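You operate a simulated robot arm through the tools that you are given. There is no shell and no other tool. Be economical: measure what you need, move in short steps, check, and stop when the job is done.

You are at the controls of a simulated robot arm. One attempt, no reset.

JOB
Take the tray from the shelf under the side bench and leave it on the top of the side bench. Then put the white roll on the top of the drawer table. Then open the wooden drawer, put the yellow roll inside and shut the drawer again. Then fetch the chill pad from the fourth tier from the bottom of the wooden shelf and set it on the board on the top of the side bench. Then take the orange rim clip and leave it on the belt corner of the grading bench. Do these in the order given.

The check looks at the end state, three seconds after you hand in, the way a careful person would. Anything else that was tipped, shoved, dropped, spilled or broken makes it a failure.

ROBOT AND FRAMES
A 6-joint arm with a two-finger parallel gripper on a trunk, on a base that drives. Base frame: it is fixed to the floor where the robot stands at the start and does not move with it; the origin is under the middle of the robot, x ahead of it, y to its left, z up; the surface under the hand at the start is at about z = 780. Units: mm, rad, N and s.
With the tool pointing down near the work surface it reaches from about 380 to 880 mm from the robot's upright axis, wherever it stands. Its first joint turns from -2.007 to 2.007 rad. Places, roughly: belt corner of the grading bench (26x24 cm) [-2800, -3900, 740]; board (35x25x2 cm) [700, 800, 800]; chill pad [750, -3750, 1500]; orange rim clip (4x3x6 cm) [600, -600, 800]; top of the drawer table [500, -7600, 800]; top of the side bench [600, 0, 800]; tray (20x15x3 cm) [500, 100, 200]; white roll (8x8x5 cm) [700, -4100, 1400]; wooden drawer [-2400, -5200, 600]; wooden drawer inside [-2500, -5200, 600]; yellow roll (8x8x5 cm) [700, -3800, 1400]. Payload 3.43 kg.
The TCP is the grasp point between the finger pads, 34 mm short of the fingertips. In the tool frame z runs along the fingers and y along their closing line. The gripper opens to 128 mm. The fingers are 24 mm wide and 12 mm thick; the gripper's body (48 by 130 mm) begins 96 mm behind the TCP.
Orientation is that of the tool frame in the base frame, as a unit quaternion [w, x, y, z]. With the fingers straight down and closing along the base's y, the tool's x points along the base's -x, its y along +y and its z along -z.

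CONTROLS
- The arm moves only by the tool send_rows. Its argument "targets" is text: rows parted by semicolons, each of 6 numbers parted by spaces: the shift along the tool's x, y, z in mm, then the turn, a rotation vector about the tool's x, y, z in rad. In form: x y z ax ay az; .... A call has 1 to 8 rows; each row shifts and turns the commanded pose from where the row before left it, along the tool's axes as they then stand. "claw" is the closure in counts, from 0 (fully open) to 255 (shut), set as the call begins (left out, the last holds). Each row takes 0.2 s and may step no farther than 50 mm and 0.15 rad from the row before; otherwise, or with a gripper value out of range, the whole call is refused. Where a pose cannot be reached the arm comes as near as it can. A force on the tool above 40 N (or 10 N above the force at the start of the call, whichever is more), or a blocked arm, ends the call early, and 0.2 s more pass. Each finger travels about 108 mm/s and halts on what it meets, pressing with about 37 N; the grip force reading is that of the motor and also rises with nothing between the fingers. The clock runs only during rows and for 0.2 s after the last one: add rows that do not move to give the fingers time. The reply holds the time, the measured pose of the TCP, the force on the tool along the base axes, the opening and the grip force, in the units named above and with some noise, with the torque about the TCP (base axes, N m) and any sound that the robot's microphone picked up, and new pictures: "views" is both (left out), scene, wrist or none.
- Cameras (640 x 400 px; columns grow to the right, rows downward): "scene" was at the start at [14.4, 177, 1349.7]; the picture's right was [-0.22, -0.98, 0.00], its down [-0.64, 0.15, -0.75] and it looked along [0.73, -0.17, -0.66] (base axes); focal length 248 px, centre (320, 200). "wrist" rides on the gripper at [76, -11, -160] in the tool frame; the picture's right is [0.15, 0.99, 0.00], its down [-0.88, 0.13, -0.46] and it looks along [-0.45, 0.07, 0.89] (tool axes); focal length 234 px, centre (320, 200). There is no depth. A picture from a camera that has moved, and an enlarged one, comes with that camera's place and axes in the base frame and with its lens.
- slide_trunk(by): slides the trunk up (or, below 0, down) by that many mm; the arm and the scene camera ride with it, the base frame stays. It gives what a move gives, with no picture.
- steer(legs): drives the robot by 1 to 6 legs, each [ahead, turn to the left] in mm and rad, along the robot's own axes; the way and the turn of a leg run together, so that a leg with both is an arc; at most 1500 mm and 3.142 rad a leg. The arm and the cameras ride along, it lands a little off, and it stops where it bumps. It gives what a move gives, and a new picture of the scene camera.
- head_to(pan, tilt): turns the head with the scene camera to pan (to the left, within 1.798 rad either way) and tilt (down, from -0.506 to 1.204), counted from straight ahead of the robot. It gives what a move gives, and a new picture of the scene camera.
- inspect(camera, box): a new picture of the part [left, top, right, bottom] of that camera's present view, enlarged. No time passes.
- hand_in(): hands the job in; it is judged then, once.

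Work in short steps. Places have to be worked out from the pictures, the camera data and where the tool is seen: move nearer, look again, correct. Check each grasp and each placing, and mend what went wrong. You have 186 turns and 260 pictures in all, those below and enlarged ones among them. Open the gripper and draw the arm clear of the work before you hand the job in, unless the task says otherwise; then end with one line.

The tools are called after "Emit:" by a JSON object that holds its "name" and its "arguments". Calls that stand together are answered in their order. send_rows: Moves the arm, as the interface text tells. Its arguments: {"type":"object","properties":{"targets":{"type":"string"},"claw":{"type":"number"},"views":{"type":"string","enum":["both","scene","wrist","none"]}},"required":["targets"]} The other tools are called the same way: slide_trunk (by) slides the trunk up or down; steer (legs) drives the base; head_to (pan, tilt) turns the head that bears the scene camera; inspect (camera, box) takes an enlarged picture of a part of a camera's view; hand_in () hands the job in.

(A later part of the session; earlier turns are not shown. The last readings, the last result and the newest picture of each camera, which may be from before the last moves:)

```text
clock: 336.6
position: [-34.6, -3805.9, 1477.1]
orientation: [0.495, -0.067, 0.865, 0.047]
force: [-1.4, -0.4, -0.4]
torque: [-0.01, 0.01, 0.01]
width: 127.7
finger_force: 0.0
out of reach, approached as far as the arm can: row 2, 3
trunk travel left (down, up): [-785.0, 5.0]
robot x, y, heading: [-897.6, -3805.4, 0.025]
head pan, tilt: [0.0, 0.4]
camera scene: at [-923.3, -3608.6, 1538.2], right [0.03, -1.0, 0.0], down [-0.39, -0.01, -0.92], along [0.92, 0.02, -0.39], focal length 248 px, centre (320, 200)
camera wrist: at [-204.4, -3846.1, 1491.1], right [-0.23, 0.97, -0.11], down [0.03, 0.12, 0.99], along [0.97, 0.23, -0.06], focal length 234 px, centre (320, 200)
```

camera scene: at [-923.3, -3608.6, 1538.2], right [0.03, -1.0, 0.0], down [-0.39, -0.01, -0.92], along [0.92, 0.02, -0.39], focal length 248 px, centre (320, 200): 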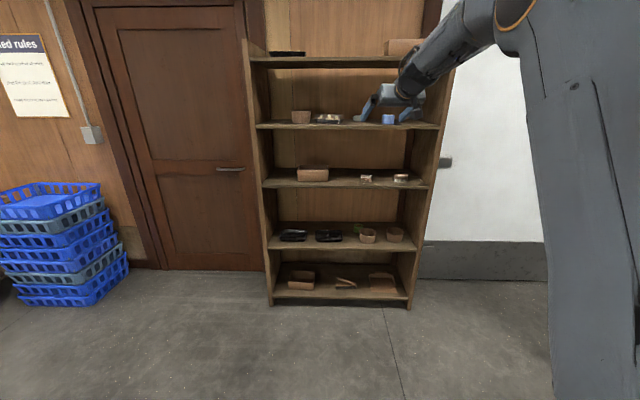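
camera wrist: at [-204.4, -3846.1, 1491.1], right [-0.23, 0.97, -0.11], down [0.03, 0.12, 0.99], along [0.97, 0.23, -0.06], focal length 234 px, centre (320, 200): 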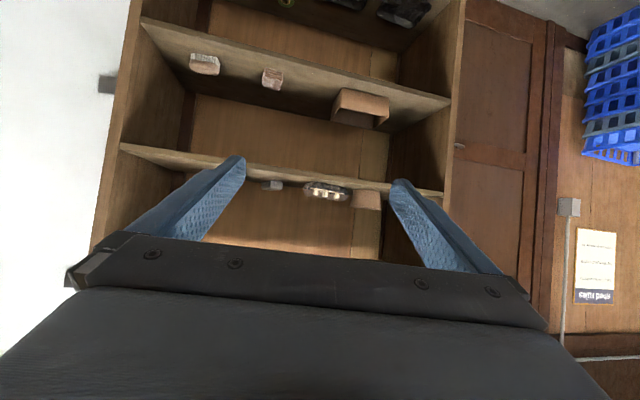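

The tool is yawed about 0.17 rad; I correct that and drive closer to view the pad.

Emit:
{"name": "send_rows", "arguments": {"targets": "0 0 0 0.073 0 0.043; 0 0 0 0.073 0 0.043; 0 0 0 0 0 0", "views": "none"}}

Emit:
{"name": "steer", "arguments": {"legs": [[0, -0.025], [540, 0]]}}

Emit:
{"name": "send_rows", "arguments": {"targets": "0 0 0 0 0 0", "views": "wrist"}}

Emit:
{"name": "inspect", "arguments": {"camera": "scene", "box": [240, 60, 440, 180]}}

```text
clock: 337.4
position: [-32.8, -3806.1, 1475.4]
orientation: [0.498, -0.031, 0.866, 0.026]
force: [-0.1, 0.3, -0.2]
torque: [0.01, 0.03, -0.02]
width: 128.1
finger_force: 0.1
out of reach, approached as far as the arm can: row 2
trunk travel left (down, up): [-785.0, 5.0]
robot x, y, heading: [-899.4, -3807.4, 0.021]
head pan, tilt: [0.0, 0.4]
```

```text
clock: 340.9
position: [495.3, -3832.1, 1475.8]
orientation: [0.499, -0.019, 0.866, 0.019]
force: [-0.3, -1.0, 0.1]
torque: [0.0, 0.01, 0.01]
width: 128.0
finger_force: 0.1
trunk travel left (down, up): [-785.0, 5.0]
robot x, y, heading: [-370.1, -3805.4, -0.006]
head pan, tilt: [0.0, 0.4]
camera scene: at [-388.1, -3608.9, 1538.3], right [0.0, -1.0, 0.0], down [-0.39, 0.0, -0.92], along [0.92, 0.0, -0.39], focal length 248 px, centre (320, 200)
```

scene: 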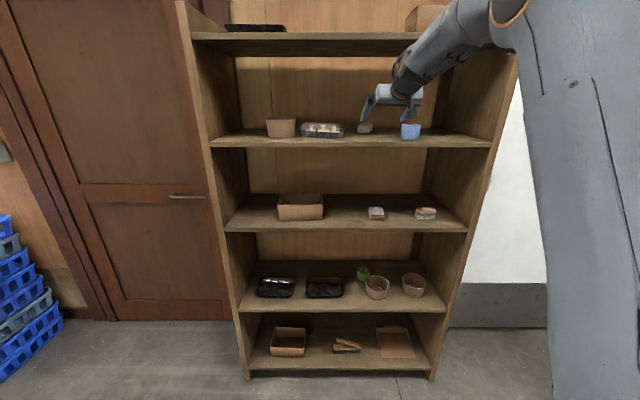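

```text
clock: 341.3
position: [495.6, -3832.9, 1475.2]
orientation: [0.498, -0.02, 0.867, 0.02]
force: [0.0, 0.1, 0.2]
torque: [-0.01, 0.0, 0.0]
width: 128.2
finger_force: 0.1
trunk travel left (down, up): [-785.0, 5.0]
robot x, y, heading: [-372.6, -3805.8, -0.005]
head pan, tilt: [0.0, 0.4]
camera wrist: at [321.4, -3853.2, 1490.6], right [-0.12, 0.99, -0.11], down [0.04, 0.12, 0.99], along [0.99, 0.12, -0.06], focal length 234 px, centre (320, 200)
```

wrist: 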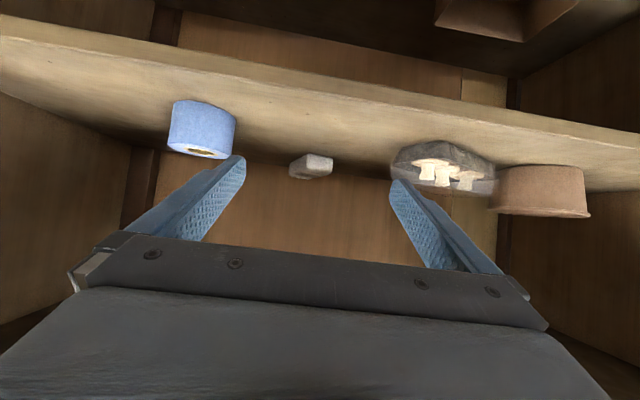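

```text
3.20 times, centred on (340, 120) of scene
camera zoom: at [-388.0, -3608.9, 1538.3], right [0.0, -1.0, 0.0], down [-0.39, 0.0, -0.92], along [0.92, 0.0, -0.39], focal length 794 px, centre (256, 456)
```

zoom: 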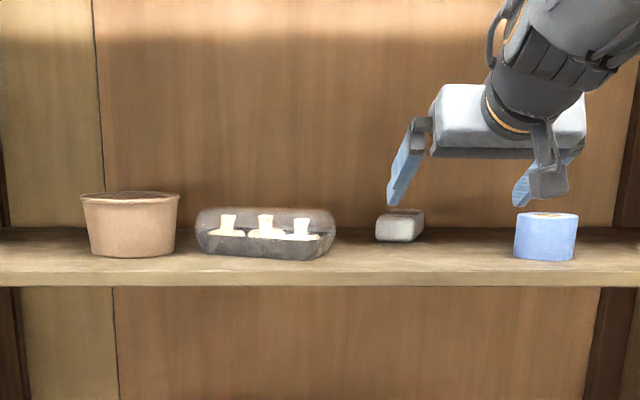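

I enlarge the grey block to see what it is.

Emit:
{"name": "inspect", "arguments": {"camera": "wrist", "box": [260, 130, 380, 200]}}

```text
5.33 times, centred on (320, 165) of wrist
camera zoom: at [321.4, -3853.2, 1490.6], right [-0.12, 0.99, -0.11], down [0.04, 0.12, 0.99], along [0.99, 0.12, -0.06], focal length 1249 px, centre (320, 387)
```

zoom: 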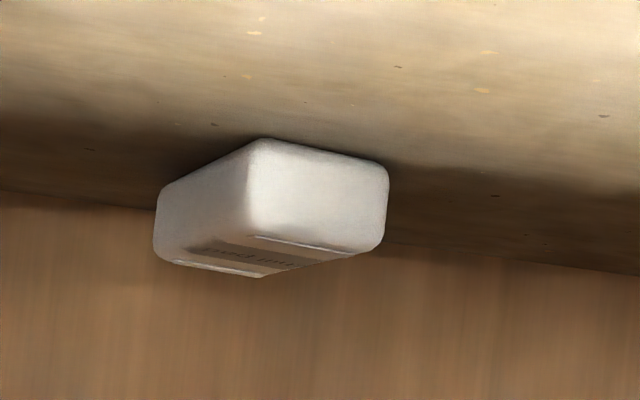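

It's a labelled white pad, ~56 mm wide and ~110 long, yawed about -0.29, near face middle at (786, -3806). I pull the arm in a bit and yaw the tool to match.

Emit:
{"name": "send_rows", "arguments": {"targets": "20 0 -34 0 0 0; 20 0 -34 0 0 0; 0 0 0 0.1 0 0.059; 0 0 0 0.1 0 0.059; 0 0 0 0.1 0 0.059; 0 0 0 0 0 0", "views": "wrist"}}

```text
clock: 342.7
position: [416.5, -3843.8, 1473.1]
orientation: [0.5, 0.004, 0.866, 0.01]
force: [0.3, -0.3, -0.7]
torque: [0.02, 0.04, -0.01]
width: 128.0
finger_force: 0.1
out of reach, approached as far as the arm can: row 3, 4, 5
trunk travel left (down, up): [-785.0, 5.0]
robot x, y, heading: [-372.8, -3805.3, -0.004]
head pan, tilt: [0.0, 0.4]
camera wrist: at [240.8, -3856.2, 1487.4], right [-0.08, 0.99, -0.11], down [0.05, 0.11, 0.99], along [1.0, 0.07, -0.05], focal length 234 px, centre (320, 200)
```

wrist: 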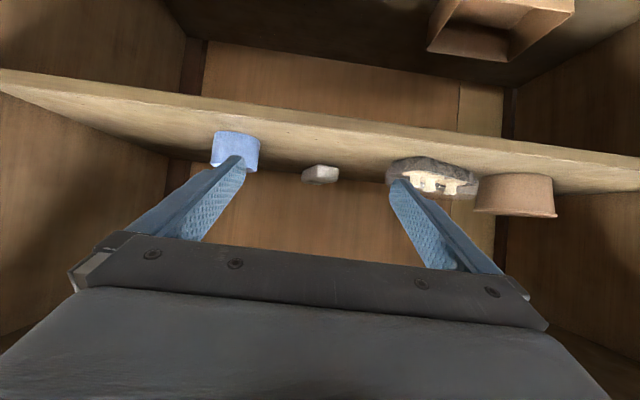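

The arm can't yaw right further, so I reposition the base to approach at a heading of -0.29.

Emit:
{"name": "steer", "arguments": {"legs": [[0, 1.46], [374, 0], [0, -1.75]]}}

Emit:
{"name": "send_rows", "arguments": {"targets": "0 0 0 0 0 0; 0 0 0 0 0 0", "claw": 40, "views": "wrist"}}

```text
clock: 352.8
position: [424.7, -3702.0, 1472.2]
orientation: [0.496, 0.138, 0.855, -0.068]
force: [-1.4, -0.4, 0.2]
torque: [0.01, 0.02, 0.0]
width: 128.0
finger_force: 0.1
trunk travel left (down, up): [-785.0, 5.0]
robot x, y, heading: [-311.7, -3421.5, -0.321]
head pan, tilt: [0.0, 0.4]
camera scene: at [-270.4, -3231.9, 1538.2], right [-0.31, -0.95, 0.0], down [-0.37, 0.12, -0.92], along [0.88, -0.28, -0.39], focal length 248 px, centre (320, 200)
```

scene: 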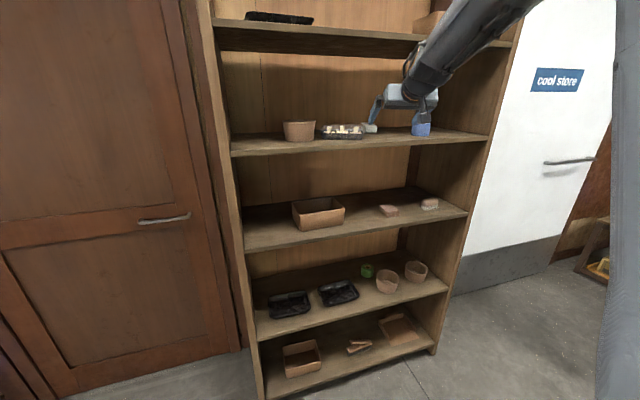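

```text
clock: 353.4
position: [424.2, -3701.0, 1472.8]
orientation: [0.495, 0.138, 0.855, -0.068]
force: [-0.7, 0.1, -0.7]
torque: [0.03, 0.0, -0.03]
width: 107.8
finger_force: 0.1
trunk travel left (down, up): [-785.0, 5.0]
robot x, y, heading: [-309.1, -3422.6, -0.311]
head pan, tilt: [0.0, 0.4]
camera wrist: at [253.1, -3659.4, 1487.4], right [0.23, 0.97, -0.11], down [0.08, 0.09, 0.99], along [0.97, -0.24, -0.05], focal length 234 px, centre (320, 200)
```

wrist: 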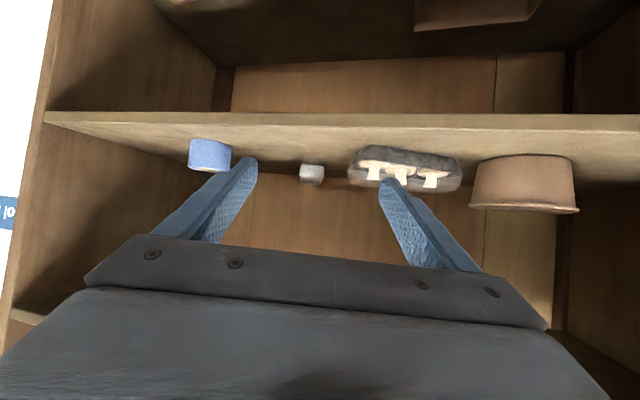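

Tool line passes right through the pad. I drive in at the present height (above the punnet) with the gripper part-closed, and will lower at the end.

Emit:
{"name": "steer", "arguments": {"legs": [[330, 0]]}}

Emit:
{"name": "send_rows", "arguments": {"targets": "0 0 0 0 0 0; 0 0 0 0 0 0", "claw": 75, "views": "wrist"}}

```text
clock: 355.6
position: [730.6, -3806.8, 1473.0]
orientation: [0.496, 0.14, 0.854, -0.069]
force: [-0.3, 0.7, 0.3]
torque: [-0.01, 0.0, 0.0]
width: 108.1
finger_force: 0.2
trunk travel left (down, up): [-785.0, 5.0]
robot x, y, heading: [-6.8, -3524.1, -0.322]
head pan, tilt: [0.0, 0.4]
camera scene: at [39.8, -3333.5, 1538.3], right [-0.31, -0.95, 0.0], down [-0.37, 0.12, -0.92], along [0.87, -0.29, -0.39], focal length 248 px, centre (320, 200)
```

scene: 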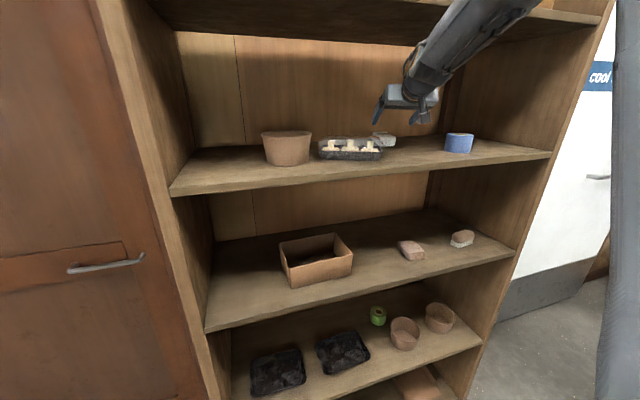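

```text
clock: 356.2
position: [730.7, -3808.2, 1472.8]
orientation: [0.495, 0.14, 0.855, -0.069]
force: [0.4, 0.9, 0.3]
torque: [0.03, -0.01, 0.0]
width: 90.3
finger_force: 0.1
trunk travel left (down, up): [-785.0, 5.0]
robot x, y, heading: [-0.2, -3523.6, -0.321]
head pan, tilt: [0.0, 0.4]
camera wrist: at [560.6, -3764.7, 1487.4], right [0.24, 0.97, -0.11], down [0.08, 0.09, 0.99], along [0.97, -0.24, -0.05], focal length 234 px, centre (320, 200)
```

wrist: 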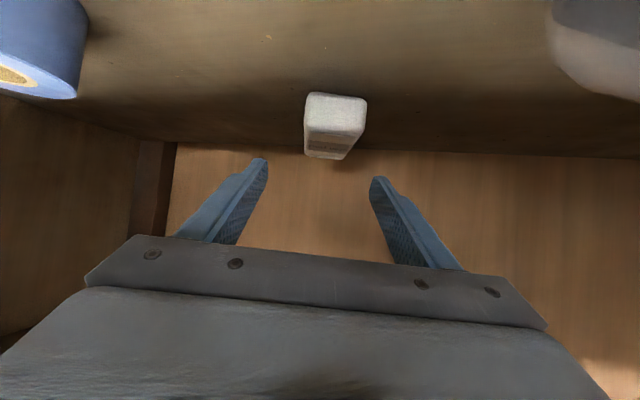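

Pad centre ≈ (826, -3827). I descend toward it with a slight shift to the tool's +y.

Emit:
{"name": "send_rows", "arguments": {"targets": "4.9 3 35.5 0 0 0; 4.9 3 35.5 0 0 0; 0 0 0 0 0 0", "views": "wrist"}}

```text
clock: 357.0
position: [786.6, -3819.2, 1429.0]
orientation: [0.495, 0.14, 0.855, -0.068]
force: [-0.2, -0.8, -0.4]
torque: [0.05, 0.0, -0.01]
width: 90.4
finger_force: 0.0
trunk travel left (down, up): [-785.0, 5.0]
robot x, y, heading: [-3.1, -3523.9, -0.321]
head pan, tilt: [0.0, 0.4]
camera wrist: at [615.8, -3776.3, 1443.6], right [0.23, 0.97, -0.1], down [0.08, 0.09, 0.99], along [0.97, -0.24, -0.05], focal length 234 px, centre (320, 200)
```

wrist: 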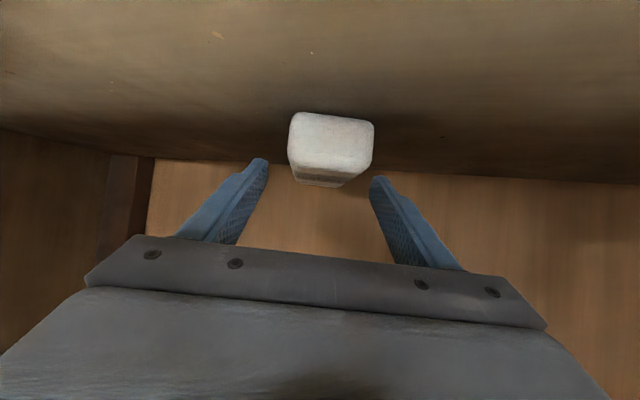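

Close. Last step with another 4 mm lateral shift.

Emit:
{"name": "send_rows", "arguments": {"targets": "2.5 4 18 0 0 0; 2.5 0 18 0 0 0; 0 0 0 0 0 0", "views": "wrist"}}

```text
clock: 357.8
position: [813.1, -3824.6, 1408.0]
orientation: [0.498, 0.139, 0.853, -0.068]
force: [-4.9, 1.8, 7.3]
torque: [-0.36, 0.09, -0.27]
width: 90.4
finger_force: 0.1
trunk travel left (down, up): [-785.0, 5.0]
robot x, y, heading: [-2.3, -3522.1, -0.323]
head pan, tilt: [0.0, 0.4]
camera wrist: at [643.5, -3781.9, 1421.6], right [0.23, 0.97, -0.1], down [0.07, 0.09, 0.99], along [0.97, -0.24, -0.05], focal length 234 px, centre (320, 200)
```

wrist: 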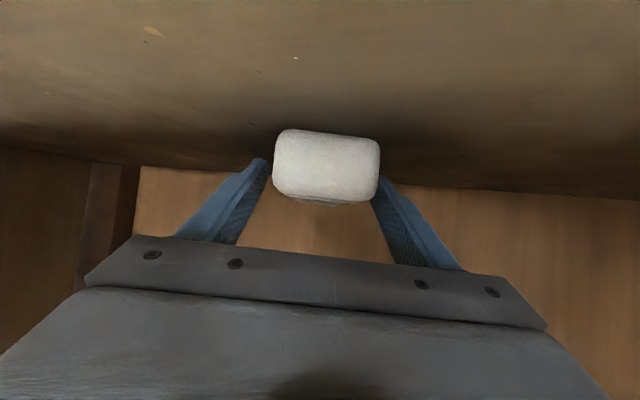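

A fingertip just touches the shelf. I raise 2 mm and close.

Emit:
{"name": "send_rows", "arguments": {"targets": "-2.5 0 -1.5 0 0 0; 0 0 0 0 0 0; 0 0 0 0 0 0; 0 0 0 0 0 0", "claw": 255, "views": "wrist"}}

```text
clock: 358.8
position: [814.9, -3823.9, 1409.1]
orientation: [0.496, 0.139, 0.855, -0.066]
force: [0.2, -0.6, -0.6]
torque: [-0.01, 0.03, -0.03]
width: 56.0
finger_force: 36.5
trunk travel left (down, up): [-785.0, 5.0]
robot x, y, heading: [-2.9, -3525.7, -0.318]
head pan, tilt: [0.0, 0.4]
camera wrist: at [644.3, -3782.0, 1422.4], right [0.23, 0.97, -0.1], down [0.07, 0.09, 0.99], along [0.97, -0.24, -0.05], focal length 234 px, centre (320, 200)
```

wrist: 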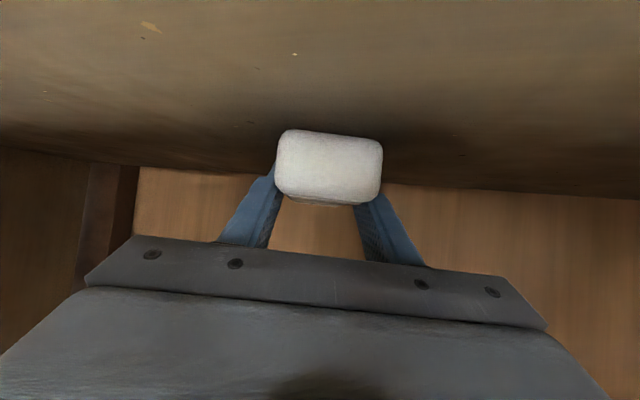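

Gripped at 56 mm. I lift 70 mm and back out.

Emit:
{"name": "send_rows", "arguments": {"targets": "-15 0 -8.7 0 0 0; -15 0 -8.7 0 0 0; -15 0 -8.7 0 0 0; -15 0 -8.7 0 0 0; 0 0 0 0 0 0", "views": "wrist"}}

Emit:
{"name": "steer", "arguments": {"legs": [[-750, 0]]}}

```text
clock: 360.0
position: [801.1, -3840.7, 1469.4]
orientation: [0.498, 0.137, 0.854, -0.064]
force: [0.5, 0.3, -1.8]
torque: [-0.01, 0.02, -0.03]
width: 55.6
finger_force: 36.9
out of reach, approached as far as the arm can: row 1, 2, 3, 4
trunk travel left (down, up): [-785.0, 5.0]
robot x, y, heading: [-1.8, -3523.3, -0.319]
head pan, tilt: [0.0, 0.4]
camera wrist: at [630.3, -3799.6, 1482.9], right [0.23, 0.97, -0.1], down [0.07, 0.09, 0.99], along [0.97, -0.23, -0.05], focal length 234 px, centre (320, 200)
```

wrist: 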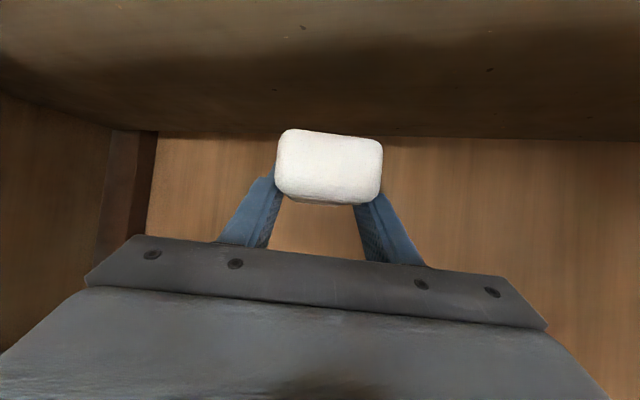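

```text
clock: 364.1
position: [82.5, -3596.5, 1469.5]
orientation: [0.498, 0.133, 0.855, -0.062]
force: [0.9, -0.2, -3.2]
torque: [0.0, 0.01, 0.01]
width: 55.7
finger_force: 36.9
trunk travel left (down, up): [-785.0, 5.0]
robot x, y, heading: [-726.6, -3287.7, -0.306]
head pan, tilt: [0.0, 0.4]
camera scene: at [-685.2, -3098.0, 1538.2], right [-0.3, -0.95, 0.0], down [-0.37, 0.12, -0.92], along [0.88, -0.28, -0.39], focal length 248 px, centre (320, 200)
```

scene: 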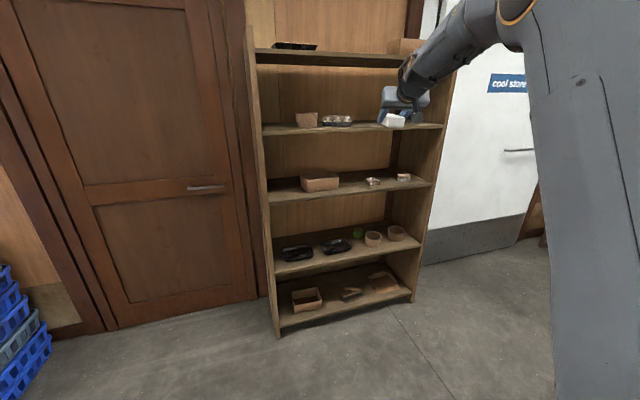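

The pad is held and the shelf looks undisturbed. I head back north toward the side bench, stopping to look.

Emit:
{"name": "steer", "arguments": {"legs": [[0, 1.877], [1500, 0], [1500, 0]]}}

Emit:
{"name": "head_to", "arguments": {"pan": 0, "tilt": 0.5}}

```text
clock: 383.1
position: [-559.0, 571.5, 1470.0]
orientation: [0.352, -0.597, 0.625, 0.358]
force: [0.3, 0.7, -2.3]
torque: [0.01, -0.04, -0.03]
width: 55.9
finger_force: 36.8
trunk travel left (down, up): [-785.0, 5.0]
robot x, y, heading: [-645.2, -289.0, 1.527]
head pan, tilt: [0.0, 0.4]
camera scene: at [-843.0, -298.1, 1538.3], right [1.0, -0.05, 0.0], down [-0.02, -0.39, -0.92], along [0.05, 0.92, -0.39], focal length 248 px, centre (320, 200)
```

scene: 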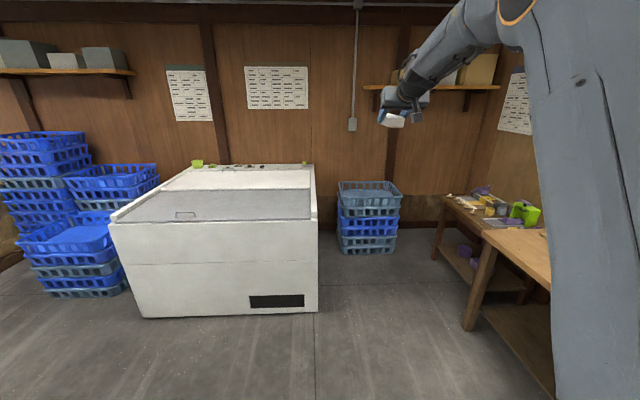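

```text
clock: 383.7
position: [-558.8, 571.2, 1469.2]
orientation: [0.353, -0.596, 0.626, 0.357]
force: [-0.3, 0.0, -2.0]
torque: [0.0, 0.03, 0.0]
width: 55.7
finger_force: 36.9
trunk travel left (down, up): [-785.0, 5.0]
robot x, y, heading: [-648.5, -288.1, 1.52]
head pan, tilt: [0.0, 0.499]
camera scene: at [-843.0, -299.6, 1529.1], right [1.0, -0.05, 0.0], down [-0.02, -0.48, -0.88], along [0.04, 0.88, -0.48], focal length 248 px, centre (320, 200)
```

scene: 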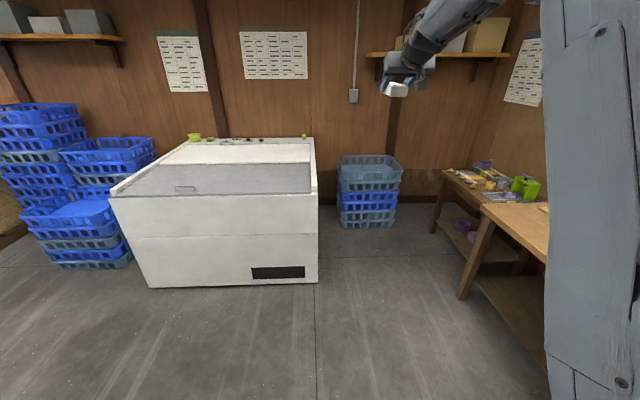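

The freezer's front is at y≈1110 left of x≈-770, so I keep to the right: I drive to about (-380, 555) and face the board at heading 0.25.

Emit:
{"name": "steer", "arguments": {"legs": [[0, -0.258], [885, 0], [0, -1.012]]}}

Emit:
{"name": "head_to", "arguments": {"pan": 0, "tilt": 0.6}}

```text
clock: 392.0
position: [464.6, 743.2, 1469.1]
orientation: [0.496, -0.112, 0.858, 0.081]
force: [-0.5, 0.1, -1.9]
torque: [-0.01, -0.01, -0.01]
width: 55.6
finger_force: 37.0
trunk travel left (down, up): [-785.0, 5.0]
robot x, y, heading: [-377.5, 569.1, 0.252]
head pan, tilt: [0.0, 0.499]
camera scene: at [-452.3, 753.4, 1529.1], right [0.25, -0.97, 0.0], down [-0.46, -0.12, -0.88], along [0.85, 0.22, -0.48], focal length 248 px, centre (320, 200)
```

scene: 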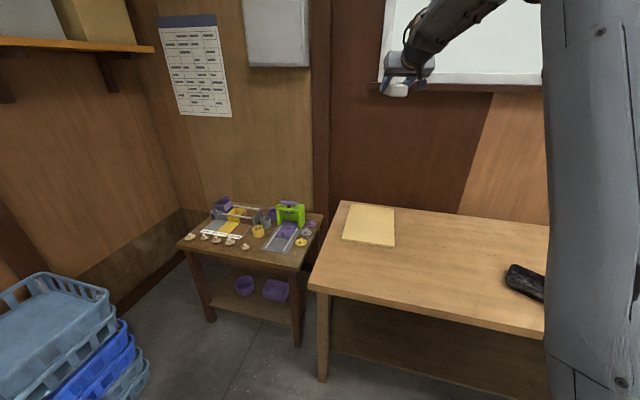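

```text
clock: 392.6
position: [463.1, 744.2, 1469.5]
orientation: [0.495, -0.111, 0.858, 0.079]
force: [-0.1, -1.0, -1.3]
torque: [0.0, -0.01, -0.02]
width: 55.5
finger_force: 36.9
trunk travel left (down, up): [-785.0, 5.0]
robot x, y, heading: [-385.1, 571.8, 0.259]
head pan, tilt: [0.0, 0.6]
camera scene: at [-454.8, 752.8, 1520.1], right [0.25, -0.97, 0.0], down [-0.55, -0.14, -0.83], along [0.8, 0.21, -0.56], focal length 248 px, centre (320, 200)
```

scene: 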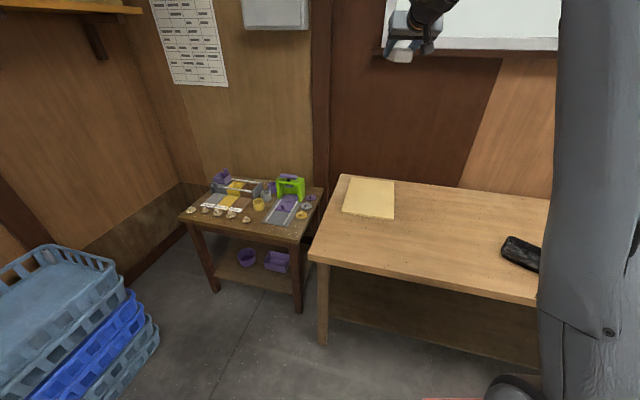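

The board is at about (660, 775). I drive ahead 185 mm and lower the trunk.

Emit:
{"name": "steer", "arguments": {"legs": [[185, 0]]}}

Emit:
{"name": "slide_trunk", "arguments": {"by": -400}}

Emit:
{"name": "slide_trunk", "arguments": {"by": -130}}

Emit:
{"name": "send_rows", "arguments": {"targets": "0 0 0 0 0 0", "views": "both"}}

```text
clock: 394.1
position: [641.4, 790.0, 1469.3]
orientation: [0.496, -0.111, 0.857, 0.079]
force: [-0.7, -0.8, -2.2]
torque: [-0.02, 0.0, 0.0]
width: 55.8
finger_force: 37.4
trunk travel left (down, up): [-785.0, 5.0]
robot x, y, heading: [-206.1, 619.7, 0.258]
head pan, tilt: [0.0, 0.6]
camera scene: at [-277.4, 799.4, 1520.0], right [0.25, -0.97, 0.0], down [-0.55, -0.14, -0.83], along [0.8, 0.21, -0.56], focal length 248 px, centre (320, 200)
```

scene: 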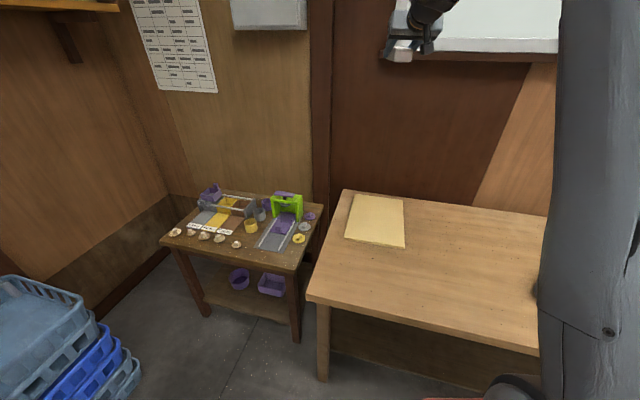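

```text
clock: 398.0
position: [641.4, 790.2, 1070.1]
orientation: [0.496, -0.111, 0.858, 0.08]
force: [0.3, 0.5, -1.9]
torque: [0.01, -0.06, -0.02]
width: 55.5
finger_force: 36.9
trunk travel left (down, up): [-385.0, 405.0]
robot x, y, heading: [-202.9, 617.0, 0.251]
head pan, tilt: [0.0, 0.6]
```

```text
clock: 399.6
position: [641.1, 791.8, 940.6]
orientation: [0.496, -0.111, 0.858, 0.079]
force: [-0.6, 0.6, -0.6]
torque: [-0.03, -0.01, -0.02]
width: 55.7
finger_force: 36.8
trunk travel left (down, up): [-255.0, 535.0]
robot x, y, heading: [-209.6, 614.0, 0.257]
head pan, tilt: [0.0, 0.6]
```

```text
clock: 400.0
position: [641.4, 790.8, 940.3]
orientation: [0.496, -0.11, 0.858, 0.078]
force: [-0.1, -0.3, -1.6]
torque: [0.02, -0.03, -0.01]
width: 55.8
finger_force: 36.5
trunk travel left (down, up): [-255.0, 535.0]
robot x, y, heading: [-205.1, 617.0, 0.262]
head pan, tilt: [0.0, 0.6]
camera scene: at [-134.5, 836.8, 990.0], right [0.25, -0.97, 0.0], down [-0.55, -0.14, -0.82], along [0.8, 0.21, -0.57], focal length 248 px, centre (320, 200)
camera wrist: at [475.5, 731.3, 952.6], right [-0.34, 0.94, -0.1], down [0.01, 0.11, 0.99], along [0.94, 0.33, -0.05], focal length 234 px, centre (320, 200)
```

scene: 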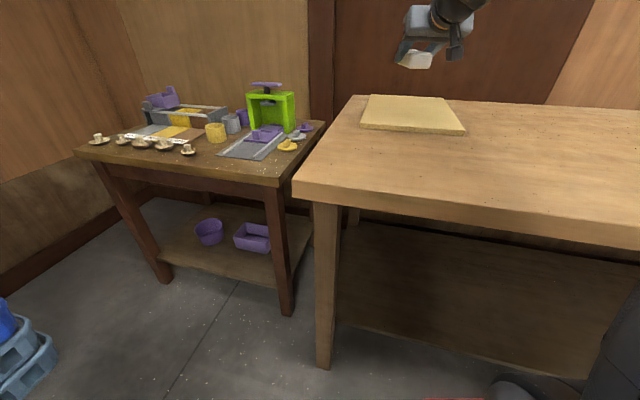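
wrist: 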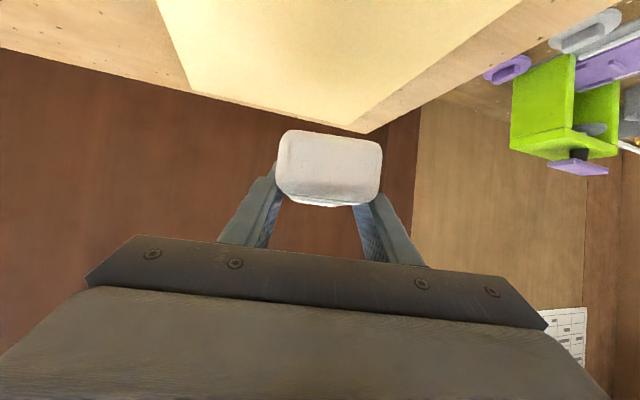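

The board top is about z 800–820. I lower toward it, feeling for contact.

Emit:
{"name": "send_rows", "arguments": {"targets": "15.6 -0.4 9 0 0 0; 15.6 -0.4 9 0 0 0; 15.6 -0.4 9 0 0 0; 8.7 -0.2 5 0 0 0; 3.5 0 2 0 0 0; 3.5 0 2 0 0 0; 3.5 0 2 0 0 0; 0 0 0 0 0 0", "views": "wrist"}}

```text
clock: 401.8
position: [642.1, 790.3, 863.9]
orientation: [0.496, -0.11, 0.858, 0.079]
force: [1.2, 0.2, -1.3]
torque: [-0.01, 0.01, 0.03]
width: 55.4
finger_force: 37.4
trunk travel left (down, up): [-255.0, 535.0]
robot x, y, heading: [-204.3, 617.7, 0.259]
head pan, tilt: [0.0, 0.6]
camera wrist: at [476.0, 731.7, 876.8], right [-0.34, 0.94, -0.1], down [0.01, 0.11, 0.99], along [0.94, 0.33, -0.05], focal length 234 px, centre (320, 200)
```

wrist: 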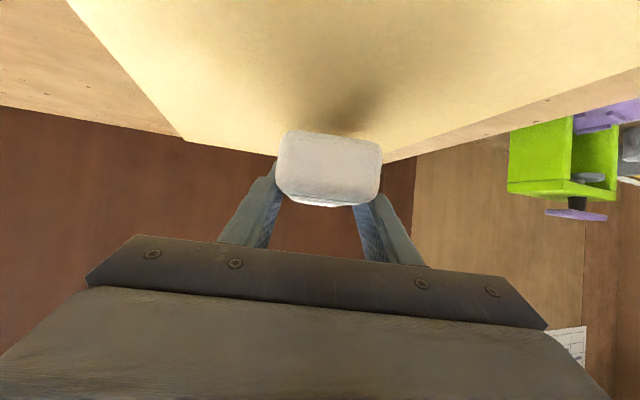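

Still above; continuing slowly.

Emit:
{"name": "send_rows", "arguments": {"targets": "3.5 0 2 0 0 0; 3.5 0 2 0 0 0; 3.5 0 2 0 0 0; 3.5 0 2 0 0 0; 0 0 0 0 0 0", "views": "none"}}

```text
clock: 403.0
position: [641.2, 791.6, 847.4]
orientation: [0.496, -0.11, 0.858, 0.079]
force: [-0.2, 0.3, -2.6]
torque: [-0.03, 0.0, 0.0]
width: 55.3
finger_force: 36.9
trunk travel left (down, up): [-255.0, 535.0]
robot x, y, heading: [-205.1, 615.0, 0.258]
head pan, tilt: [0.0, 0.6]
```

Emit:
{"name": "send_rows", "arguments": {"targets": "2.6 0 1.5 0 0 0; 2.6 0 1.5 0 0 0; 2.6 0 1.5 0 0 0; 2.6 0 1.5 0 0 0; 0 0 0 0 0 0", "views": "wrist"}}

```text
clock: 404.2
position: [641.2, 791.9, 833.7]
orientation: [0.495, -0.111, 0.858, 0.079]
force: [0.0, -0.3, -2.7]
torque: [0.01, 0.0, -0.01]
width: 55.6
finger_force: 36.7
trunk travel left (down, up): [-255.0, 535.0]
robot x, y, heading: [-207.3, 613.6, 0.257]
head pan, tilt: [0.0, 0.6]
camera wrist: at [475.0, 732.6, 848.3], right [-0.34, 0.94, -0.1], down [0.01, 0.11, 0.99], along [0.94, 0.33, -0.05], focal length 234 px, centre (320, 200)
```

wrist: 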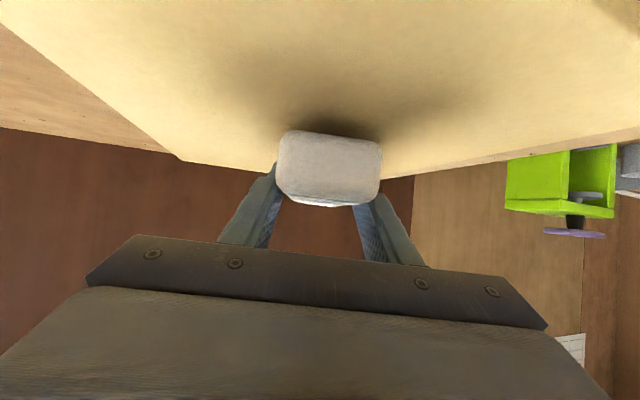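

Emit:
{"name": "send_rows", "arguments": {"targets": "2 0 1.2 0 0 0; 2 0 1.2 0 0 0; 2 0 1.2 0 0 0; 2 0 1.2 0 0 0; 2 0 1.2 0 0 0; 0 0 0 0 0 0", "views": "none"}}

```text
clock: 405.6
position: [641.6, 791.6, 824.7]
orientation: [0.496, -0.111, 0.857, 0.08]
force: [0.9, -0.1, 8.5]
torque: [-0.48, 0.49, 0.02]
width: 55.4
finger_force: 37.5
trunk travel left (down, up): [-255.0, 535.0]
robot x, y, heading: [-201.3, 616.0, 0.254]
head pan, tilt: [0.0, 0.6]
```

Contact made. I open the gripper.

Emit:
{"name": "send_rows", "arguments": {"targets": "-1 0 -0.5 0 0 0; 0 0 0 0 0 0; 0 0 0 0 0 0", "claw": 60, "views": "wrist"}}

```text
clock: 406.4
position: [640.4, 792.4, 824.2]
orientation: [0.495, -0.111, 0.858, 0.079]
force: [-0.4, 3.6, 4.1]
torque: [-0.14, -0.2, 0.11]
width: 96.0
finger_force: 0.1
trunk travel left (down, up): [-255.0, 535.0]
robot x, y, heading: [-205.0, 613.2, 0.258]
head pan, tilt: [0.0, 0.6]
camera wrist: at [475.4, 732.9, 837.8], right [-0.34, 0.94, -0.1], down [0.01, 0.11, 0.99], along [0.94, 0.33, -0.05], focal length 234 px, centre (320, 200)
```

wrist: 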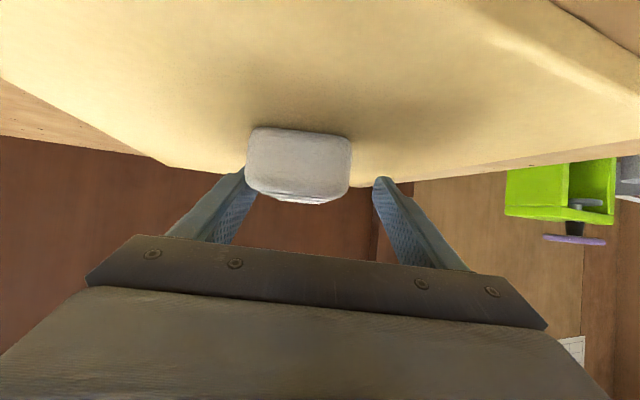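

The pad shifted along with the left finger. I open fully and see whether it follows.

Emit:
{"name": "send_rows", "arguments": {"targets": "0 0 0 0 0 0; 0 0 0 0 0 0; 0 0 0 0 0 0", "claw": 0, "views": "wrist"}}

```text
clock: 407.2
position: [641.0, 790.7, 825.1]
orientation: [0.496, -0.111, 0.858, 0.079]
force: [1.3, 2.9, 6.9]
torque: [-0.34, -0.3, 0.17]
width: 126.7
finger_force: 0.1
trunk travel left (down, up): [-255.0, 535.0]
robot x, y, heading: [-201.3, 616.6, 0.254]
head pan, tilt: [0.0, 0.6]
camera wrist: at [475.4, 732.7, 838.0], right [-0.34, 0.94, -0.1], down [0.01, 0.11, 0.99], along [0.94, 0.33, -0.05], focal length 234 px, centre (320, 200)
```

wrist: 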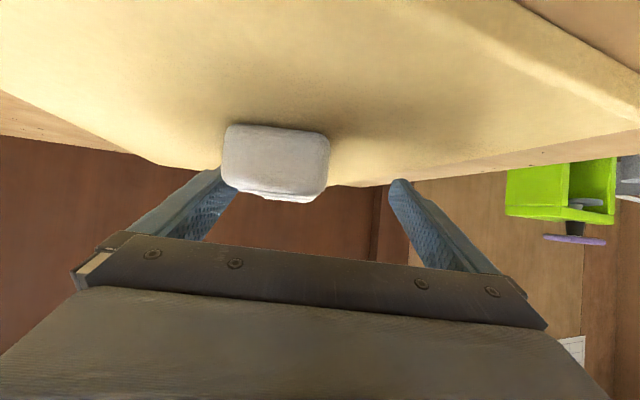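

The pad still clings to the left finger. I relieve the vertical load slightly and retreat backward a little to see.

Emit:
{"name": "send_rows", "arguments": {"targets": "-2.6 0 -1.5 0 0 0; 5 0 -8.7 0 0 0; 5 0 -8.7 0 0 0; 0 0 0 0 0 0", "views": "wrist"}}

Emit:
{"name": "inspect", "arguments": {"camera": "wrist", "box": [180, 90, 380, 230]}}

```text
clock: 408.2
position: [622.9, 785.8, 826.4]
orientation: [0.495, -0.111, 0.858, 0.079]
force: [0.6, -0.1, -0.4]
torque: [0.03, 0.02, -0.01]
width: 128.0
finger_force: 0.1
trunk travel left (down, up): [-255.0, 535.0]
robot x, y, heading: [-205.9, 616.3, 0.26]
head pan, tilt: [0.0, 0.6]
camera wrist: at [456.7, 726.4, 840.0], right [-0.34, 0.94, -0.1], down [0.01, 0.11, 0.99], along [0.94, 0.33, -0.05], focal length 234 px, centre (320, 200)
```

wrist: 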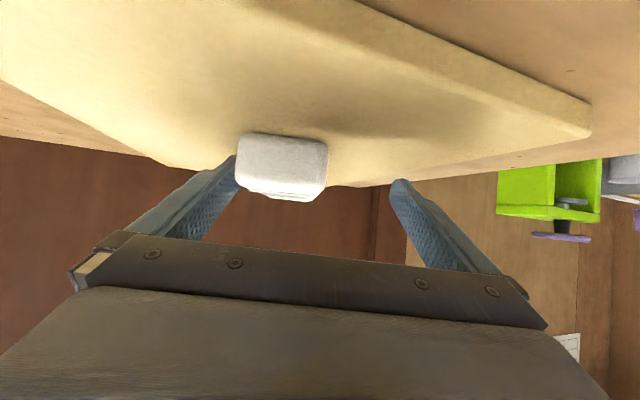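

```text
2.86 times, centred on (280, 160) of wrist
camera zoom: at [456.7, 726.4, 840.0], right [-0.34, 0.94, -0.1], down [0.01, 0.11, 0.99], along [0.94, 0.33, -0.05], focal length 669 px, centre (434, 314)
```

zoom: 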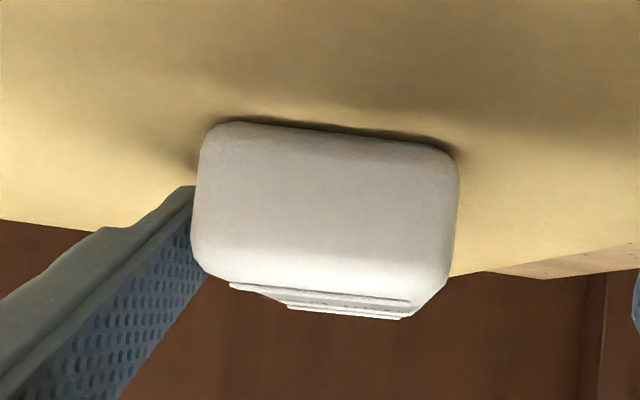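

Free now: the pad stayed. I withdraw further and up.

Emit:
{"name": "send_rows", "arguments": {"targets": "10 0 -17.4 0 0 0; 18 0 -34 0 0 0; 18 0 -34 0 0 0; -20 0 -30 0 0 0; -35 0 -20 0 0 0; -35 0 -20 0 0 0; -35 0 -20 0 0 0", "views": "both"}}

Emit:
{"name": "inspect", "arguments": {"camera": "scene", "box": [330, 60, 530, 180]}}

```text
clock: 409.8
position: [514.4, 751.1, 982.8]
orientation: [0.495, -0.111, 0.858, 0.079]
force: [0.1, -0.8, 0.3]
torque: [-0.02, 0.0, 0.01]
width: 127.9
finger_force: 0.1
trunk travel left (down, up): [-255.0, 535.0]
robot x, y, heading: [-202.3, 614.7, 0.259]
head pan, tilt: [0.0, 0.6]
camera scene: at [-134.5, 836.8, 990.0], right [0.25, -0.97, 0.0], down [-0.55, -0.14, -0.82], along [0.8, 0.21, -0.57], focal length 248 px, centre (320, 200)
camera wrist: at [348.2, 692.4, 996.2], right [-0.34, 0.94, -0.1], down [0.01, 0.11, 0.99], along [0.94, 0.33, -0.05], focal length 234 px, centre (320, 200)
```

scene: 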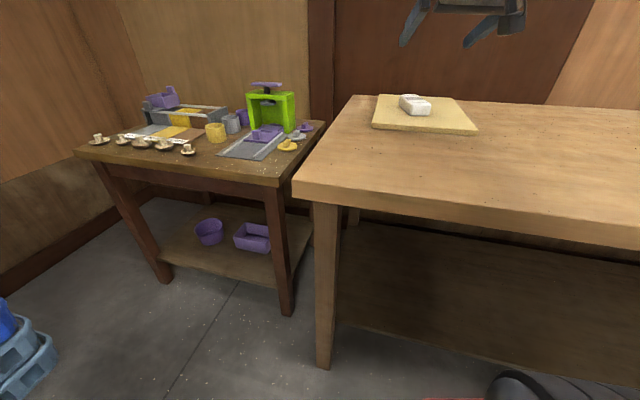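
wrist: 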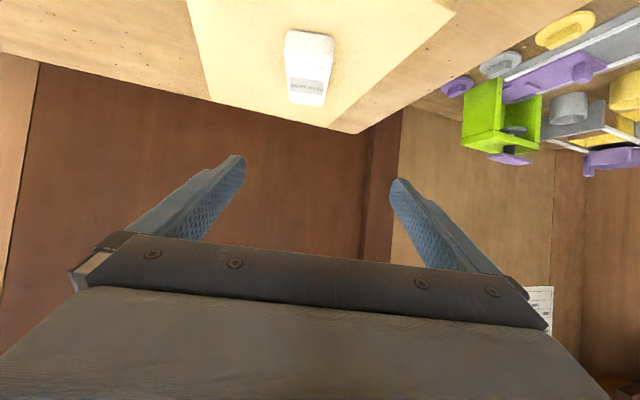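

```text
3.20 times, centred on (430, 120) of scene
camera zoom: at [-134.5, 836.8, 990.0], right [0.25, -0.97, 0.0], down [-0.55, -0.14, -0.82], along [0.8, 0.21, -0.57], focal length 794 px, centre (-32, 456)
```

zoom: 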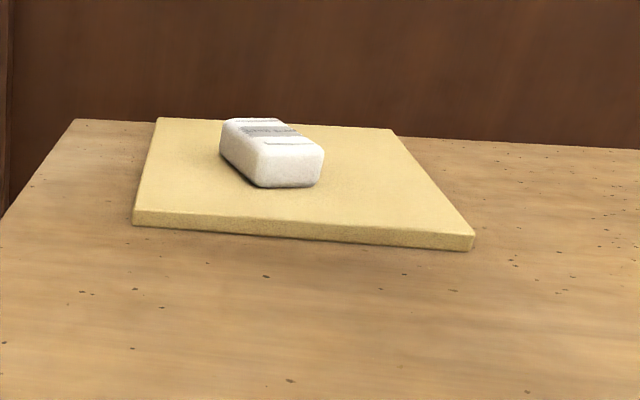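

The pad is on the board, but the board itself slid ~28 mm toward -y as the finger opened. I'll nudge it back from its right edge: first, close the gripper, swing to that side and check.

Emit:
{"name": "steer", "arguments": {"legs": [[0, -0.222], [85, 0]]}}

Emit:
{"name": "send_rows", "arguments": {"targets": "0 0 0 0 0 0; 0 0 0 0 0 0; 0 0 0 0 0 0", "claw": 255, "views": "wrist"}}

```text
clock: 411.6
position: [611.0, 592.9, 982.4]
orientation: [0.501, -0.015, 0.865, 0.024]
force: [0.3, -0.2, -0.9]
torque: [0.0, 0.02, 0.02]
width: 127.9
finger_force: 0.1
trunk travel left (down, up): [-255.0, 535.0]
robot x, y, heading: [-119.5, 619.0, 0.037]
head pan, tilt: [0.0, 0.6]
camera scene: at [-3.2, 818.9, 990.0], right [0.03, -1.0, 0.0], down [-0.56, -0.02, -0.83], along [0.82, 0.03, -0.56], focal length 248 px, centre (320, 200)
```

scene: 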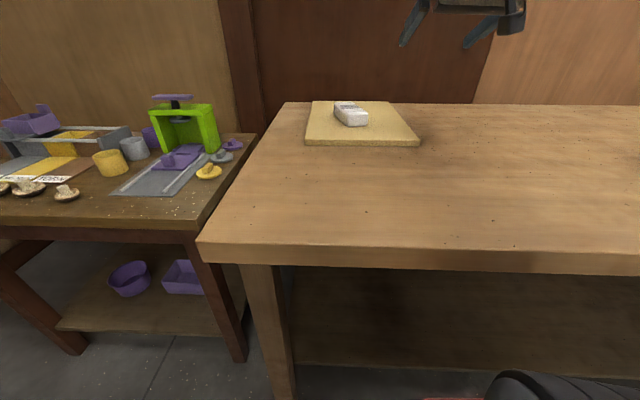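

```text
clock: 412.4
position: [612.7, 593.4, 982.5]
orientation: [0.501, -0.016, 0.865, 0.024]
force: [0.0, 0.7, 0.7]
torque: [0.02, -0.03, -0.02]
width: 0.0
finger_force: 32.6
trunk travel left (down, up): [-255.0, 535.0]
robot x, y, heading: [-121.2, 621.0, 0.037]
head pan, tilt: [0.0, 0.6]
camera wrist: at [436.3, 572.0, 996.0], right [-0.12, 0.99, -0.1], down [0.04, 0.11, 0.99], along [0.99, 0.12, -0.05], focal length 234 px, centre (320, 200)
```

wrist: 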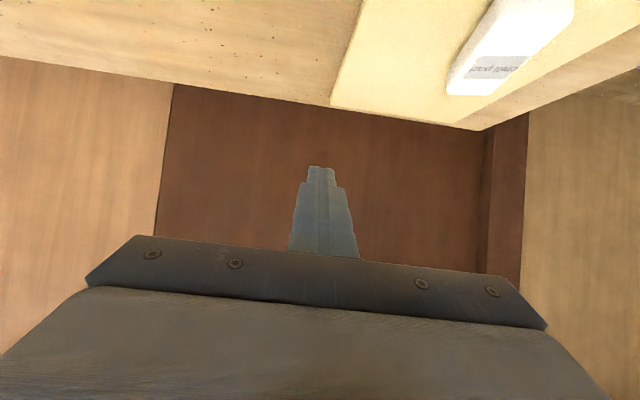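

The board's right edge is at y≈619; it was at ≈648 originally. I lower the closed fingers beside it.

Emit:
{"name": "send_rows", "arguments": {"targets": "0 -6 0 0 0 0; 0 0 0 0 0 0", "views": "none"}}

Emit:
{"name": "slide_trunk", "arguments": {"by": -150}}

Emit:
{"name": "send_rows", "arguments": {"targets": "8.7 0 5 0 0 0; 8.7 0 5 0 0 0; 0 0 0 0 0 0", "views": "wrist"}}

```text
clock: 413.0
position: [610.7, 586.6, 982.8]
orientation: [0.501, -0.016, 0.865, 0.025]
force: [0.3, -0.2, 0.8]
torque: [0.03, 0.0, 0.01]
width: 0.2
finger_force: 33.4
trunk travel left (down, up): [-255.0, 535.0]
robot x, y, heading: [-120.8, 618.9, 0.036]
head pan, tilt: [0.0, 0.6]
```

```text
clock: 414.8
position: [612.6, 586.1, 832.1]
orientation: [0.5, -0.016, 0.866, 0.024]
force: [0.6, 0.3, -0.3]
torque: [0.01, 0.0, 0.03]
width: 0.0
finger_force: 33.0
trunk travel left (down, up): [-105.0, 685.0]
robot x, y, heading: [-118.9, 622.5, 0.036]
head pan, tilt: [0.0, 0.6]
```

```text
clock: 415.6
position: [611.7, 587.9, 810.5]
orientation: [0.501, -0.015, 0.865, 0.024]
force: [-0.5, -0.3, -0.2]
torque: [-0.02, 0.04, 0.02]
width: 0.0
finger_force: 32.9
trunk travel left (down, up): [-105.0, 685.0]
robot x, y, heading: [-121.4, 620.7, 0.034]
head pan, tilt: [0.0, 0.6]
camera wrist: at [436.5, 567.3, 825.1], right [-0.12, 0.99, -0.1], down [0.04, 0.11, 0.99], along [0.99, 0.12, -0.05], focal length 234 px, centre (320, 200)
```

wrist: 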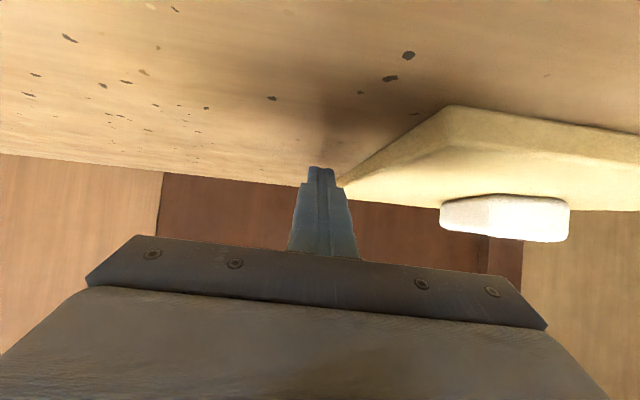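

I push the board back in 5 mm steps.

Emit:
{"name": "send_rows", "arguments": {"targets": "0 5 0 0 0 0; 0 5 0 0 0 0; 0 5 0 0 0 0; 0 5 0 0 0 0; 0 5 0 0 0 0; 0 5 0 0 0 0; 0 5 0 0 0 0; 0 0 0 0 0 0", "views": "both"}}

```text
clock: 417.4
position: [613.8, 622.4, 812.7]
orientation: [0.5, -0.015, 0.866, 0.024]
force: [-0.4, -0.2, 0.9]
torque: [-0.02, 0.01, -0.03]
width: 0.0
finger_force: 33.3
trunk travel left (down, up): [-105.0, 685.0]
robot x, y, heading: [-119.9, 619.3, 0.038]
head pan, tilt: [0.0, 0.6]
camera scene: at [38.5, 820.2, 840.0], right [0.03, -1.0, 0.0], down [-0.56, -0.02, -0.83], along [0.82, 0.03, -0.56], focal length 248 px, centre (320, 200)
camera wrist: at [438.6, 601.5, 826.6], right [-0.12, 0.99, -0.1], down [0.04, 0.11, 0.99], along [0.99, 0.12, -0.05], focal length 234 px, centre (320, 200)
```

scene: 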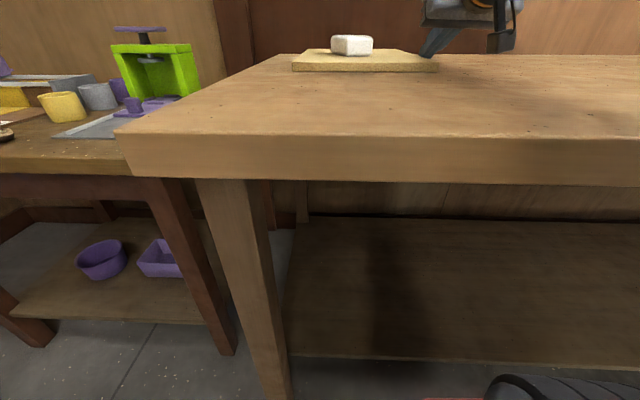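
wrist: 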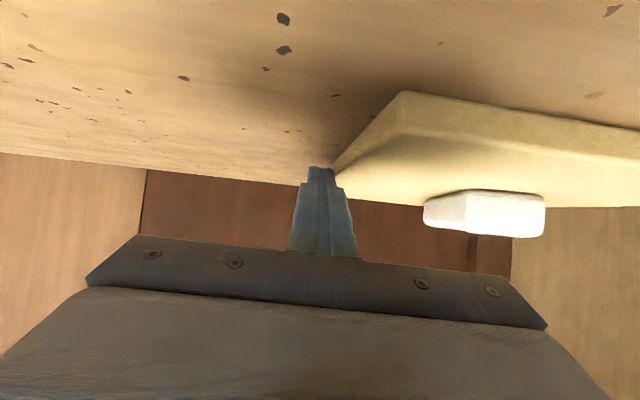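

The board has moved about 13 mm; 15 mm more.

Emit:
{"name": "send_rows", "arguments": {"targets": "0 5 0 0 0 0; 0 5 0 0 0 0; 0 5 0 0 0 0; 0 0 0 0 0 0; 0 -10 0 0 0 0; 0 -20 0 0 0 0; -26 0 -15 0 0 0; -40 0 -25 0 0 0", "views": "none"}}

Emit:
{"name": "slide_trunk", "arguments": {"by": 150}}

Emit:
{"name": "steer", "arguments": {"legs": [[-85, 0], [0, 0.222]]}}

```text
clock: 419.2
position: [616.2, 604.6, 889.3]
orientation: [0.5, -0.016, 0.865, 0.025]
force: [-0.1, -0.6, 0.2]
torque: [0.01, 0.03, 0.02]
width: 0.0
finger_force: 32.6
out of reach, approached as far as the arm can: row 1, 8
trunk travel left (down, up): [-105.0, 685.0]
robot x, y, heading: [-118.5, 621.1, 0.038]
head pan, tilt: [0.0, 0.6]
```

```text
clock: 420.9
position: [615.9, 603.8, 1039.6]
orientation: [0.5, -0.015, 0.865, 0.023]
force: [0.0, -0.5, -0.6]
torque: [-0.01, 0.03, -0.02]
width: 0.0
finger_force: 32.9
trunk travel left (down, up): [-255.0, 535.0]
robot x, y, heading: [-121.1, 619.7, 0.037]
head pan, tilt: [0.0, 0.6]
```

```text
clock: 422.8
position: [515.3, 764.5, 1040.0]
orientation: [0.495, -0.112, 0.858, 0.08]
force: [0.8, 0.3, 0.0]
torque: [0.02, 0.03, -0.05]
width: 0.2
finger_force: 33.5
trunk travel left (down, up): [-255.0, 535.0]
robot x, y, heading: [-206.7, 620.3, 0.262]
head pan, tilt: [0.0, 0.6]
camera scene: at [-136.0, 836.8, 990.0], right [0.25, -0.97, 0.0], down [-0.55, -0.14, -0.83], along [0.8, 0.21, -0.56], focal length 248 px, centre (320, 200)
```

scene: 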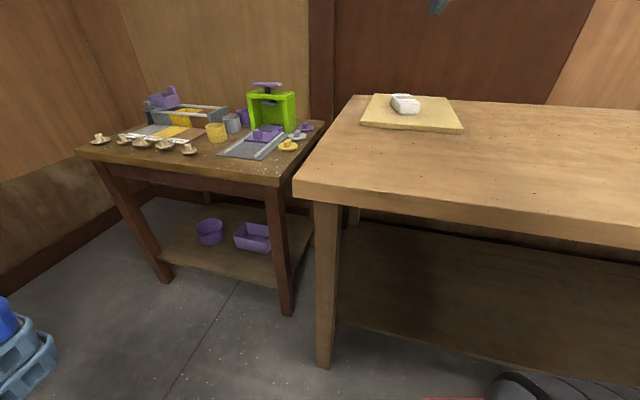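

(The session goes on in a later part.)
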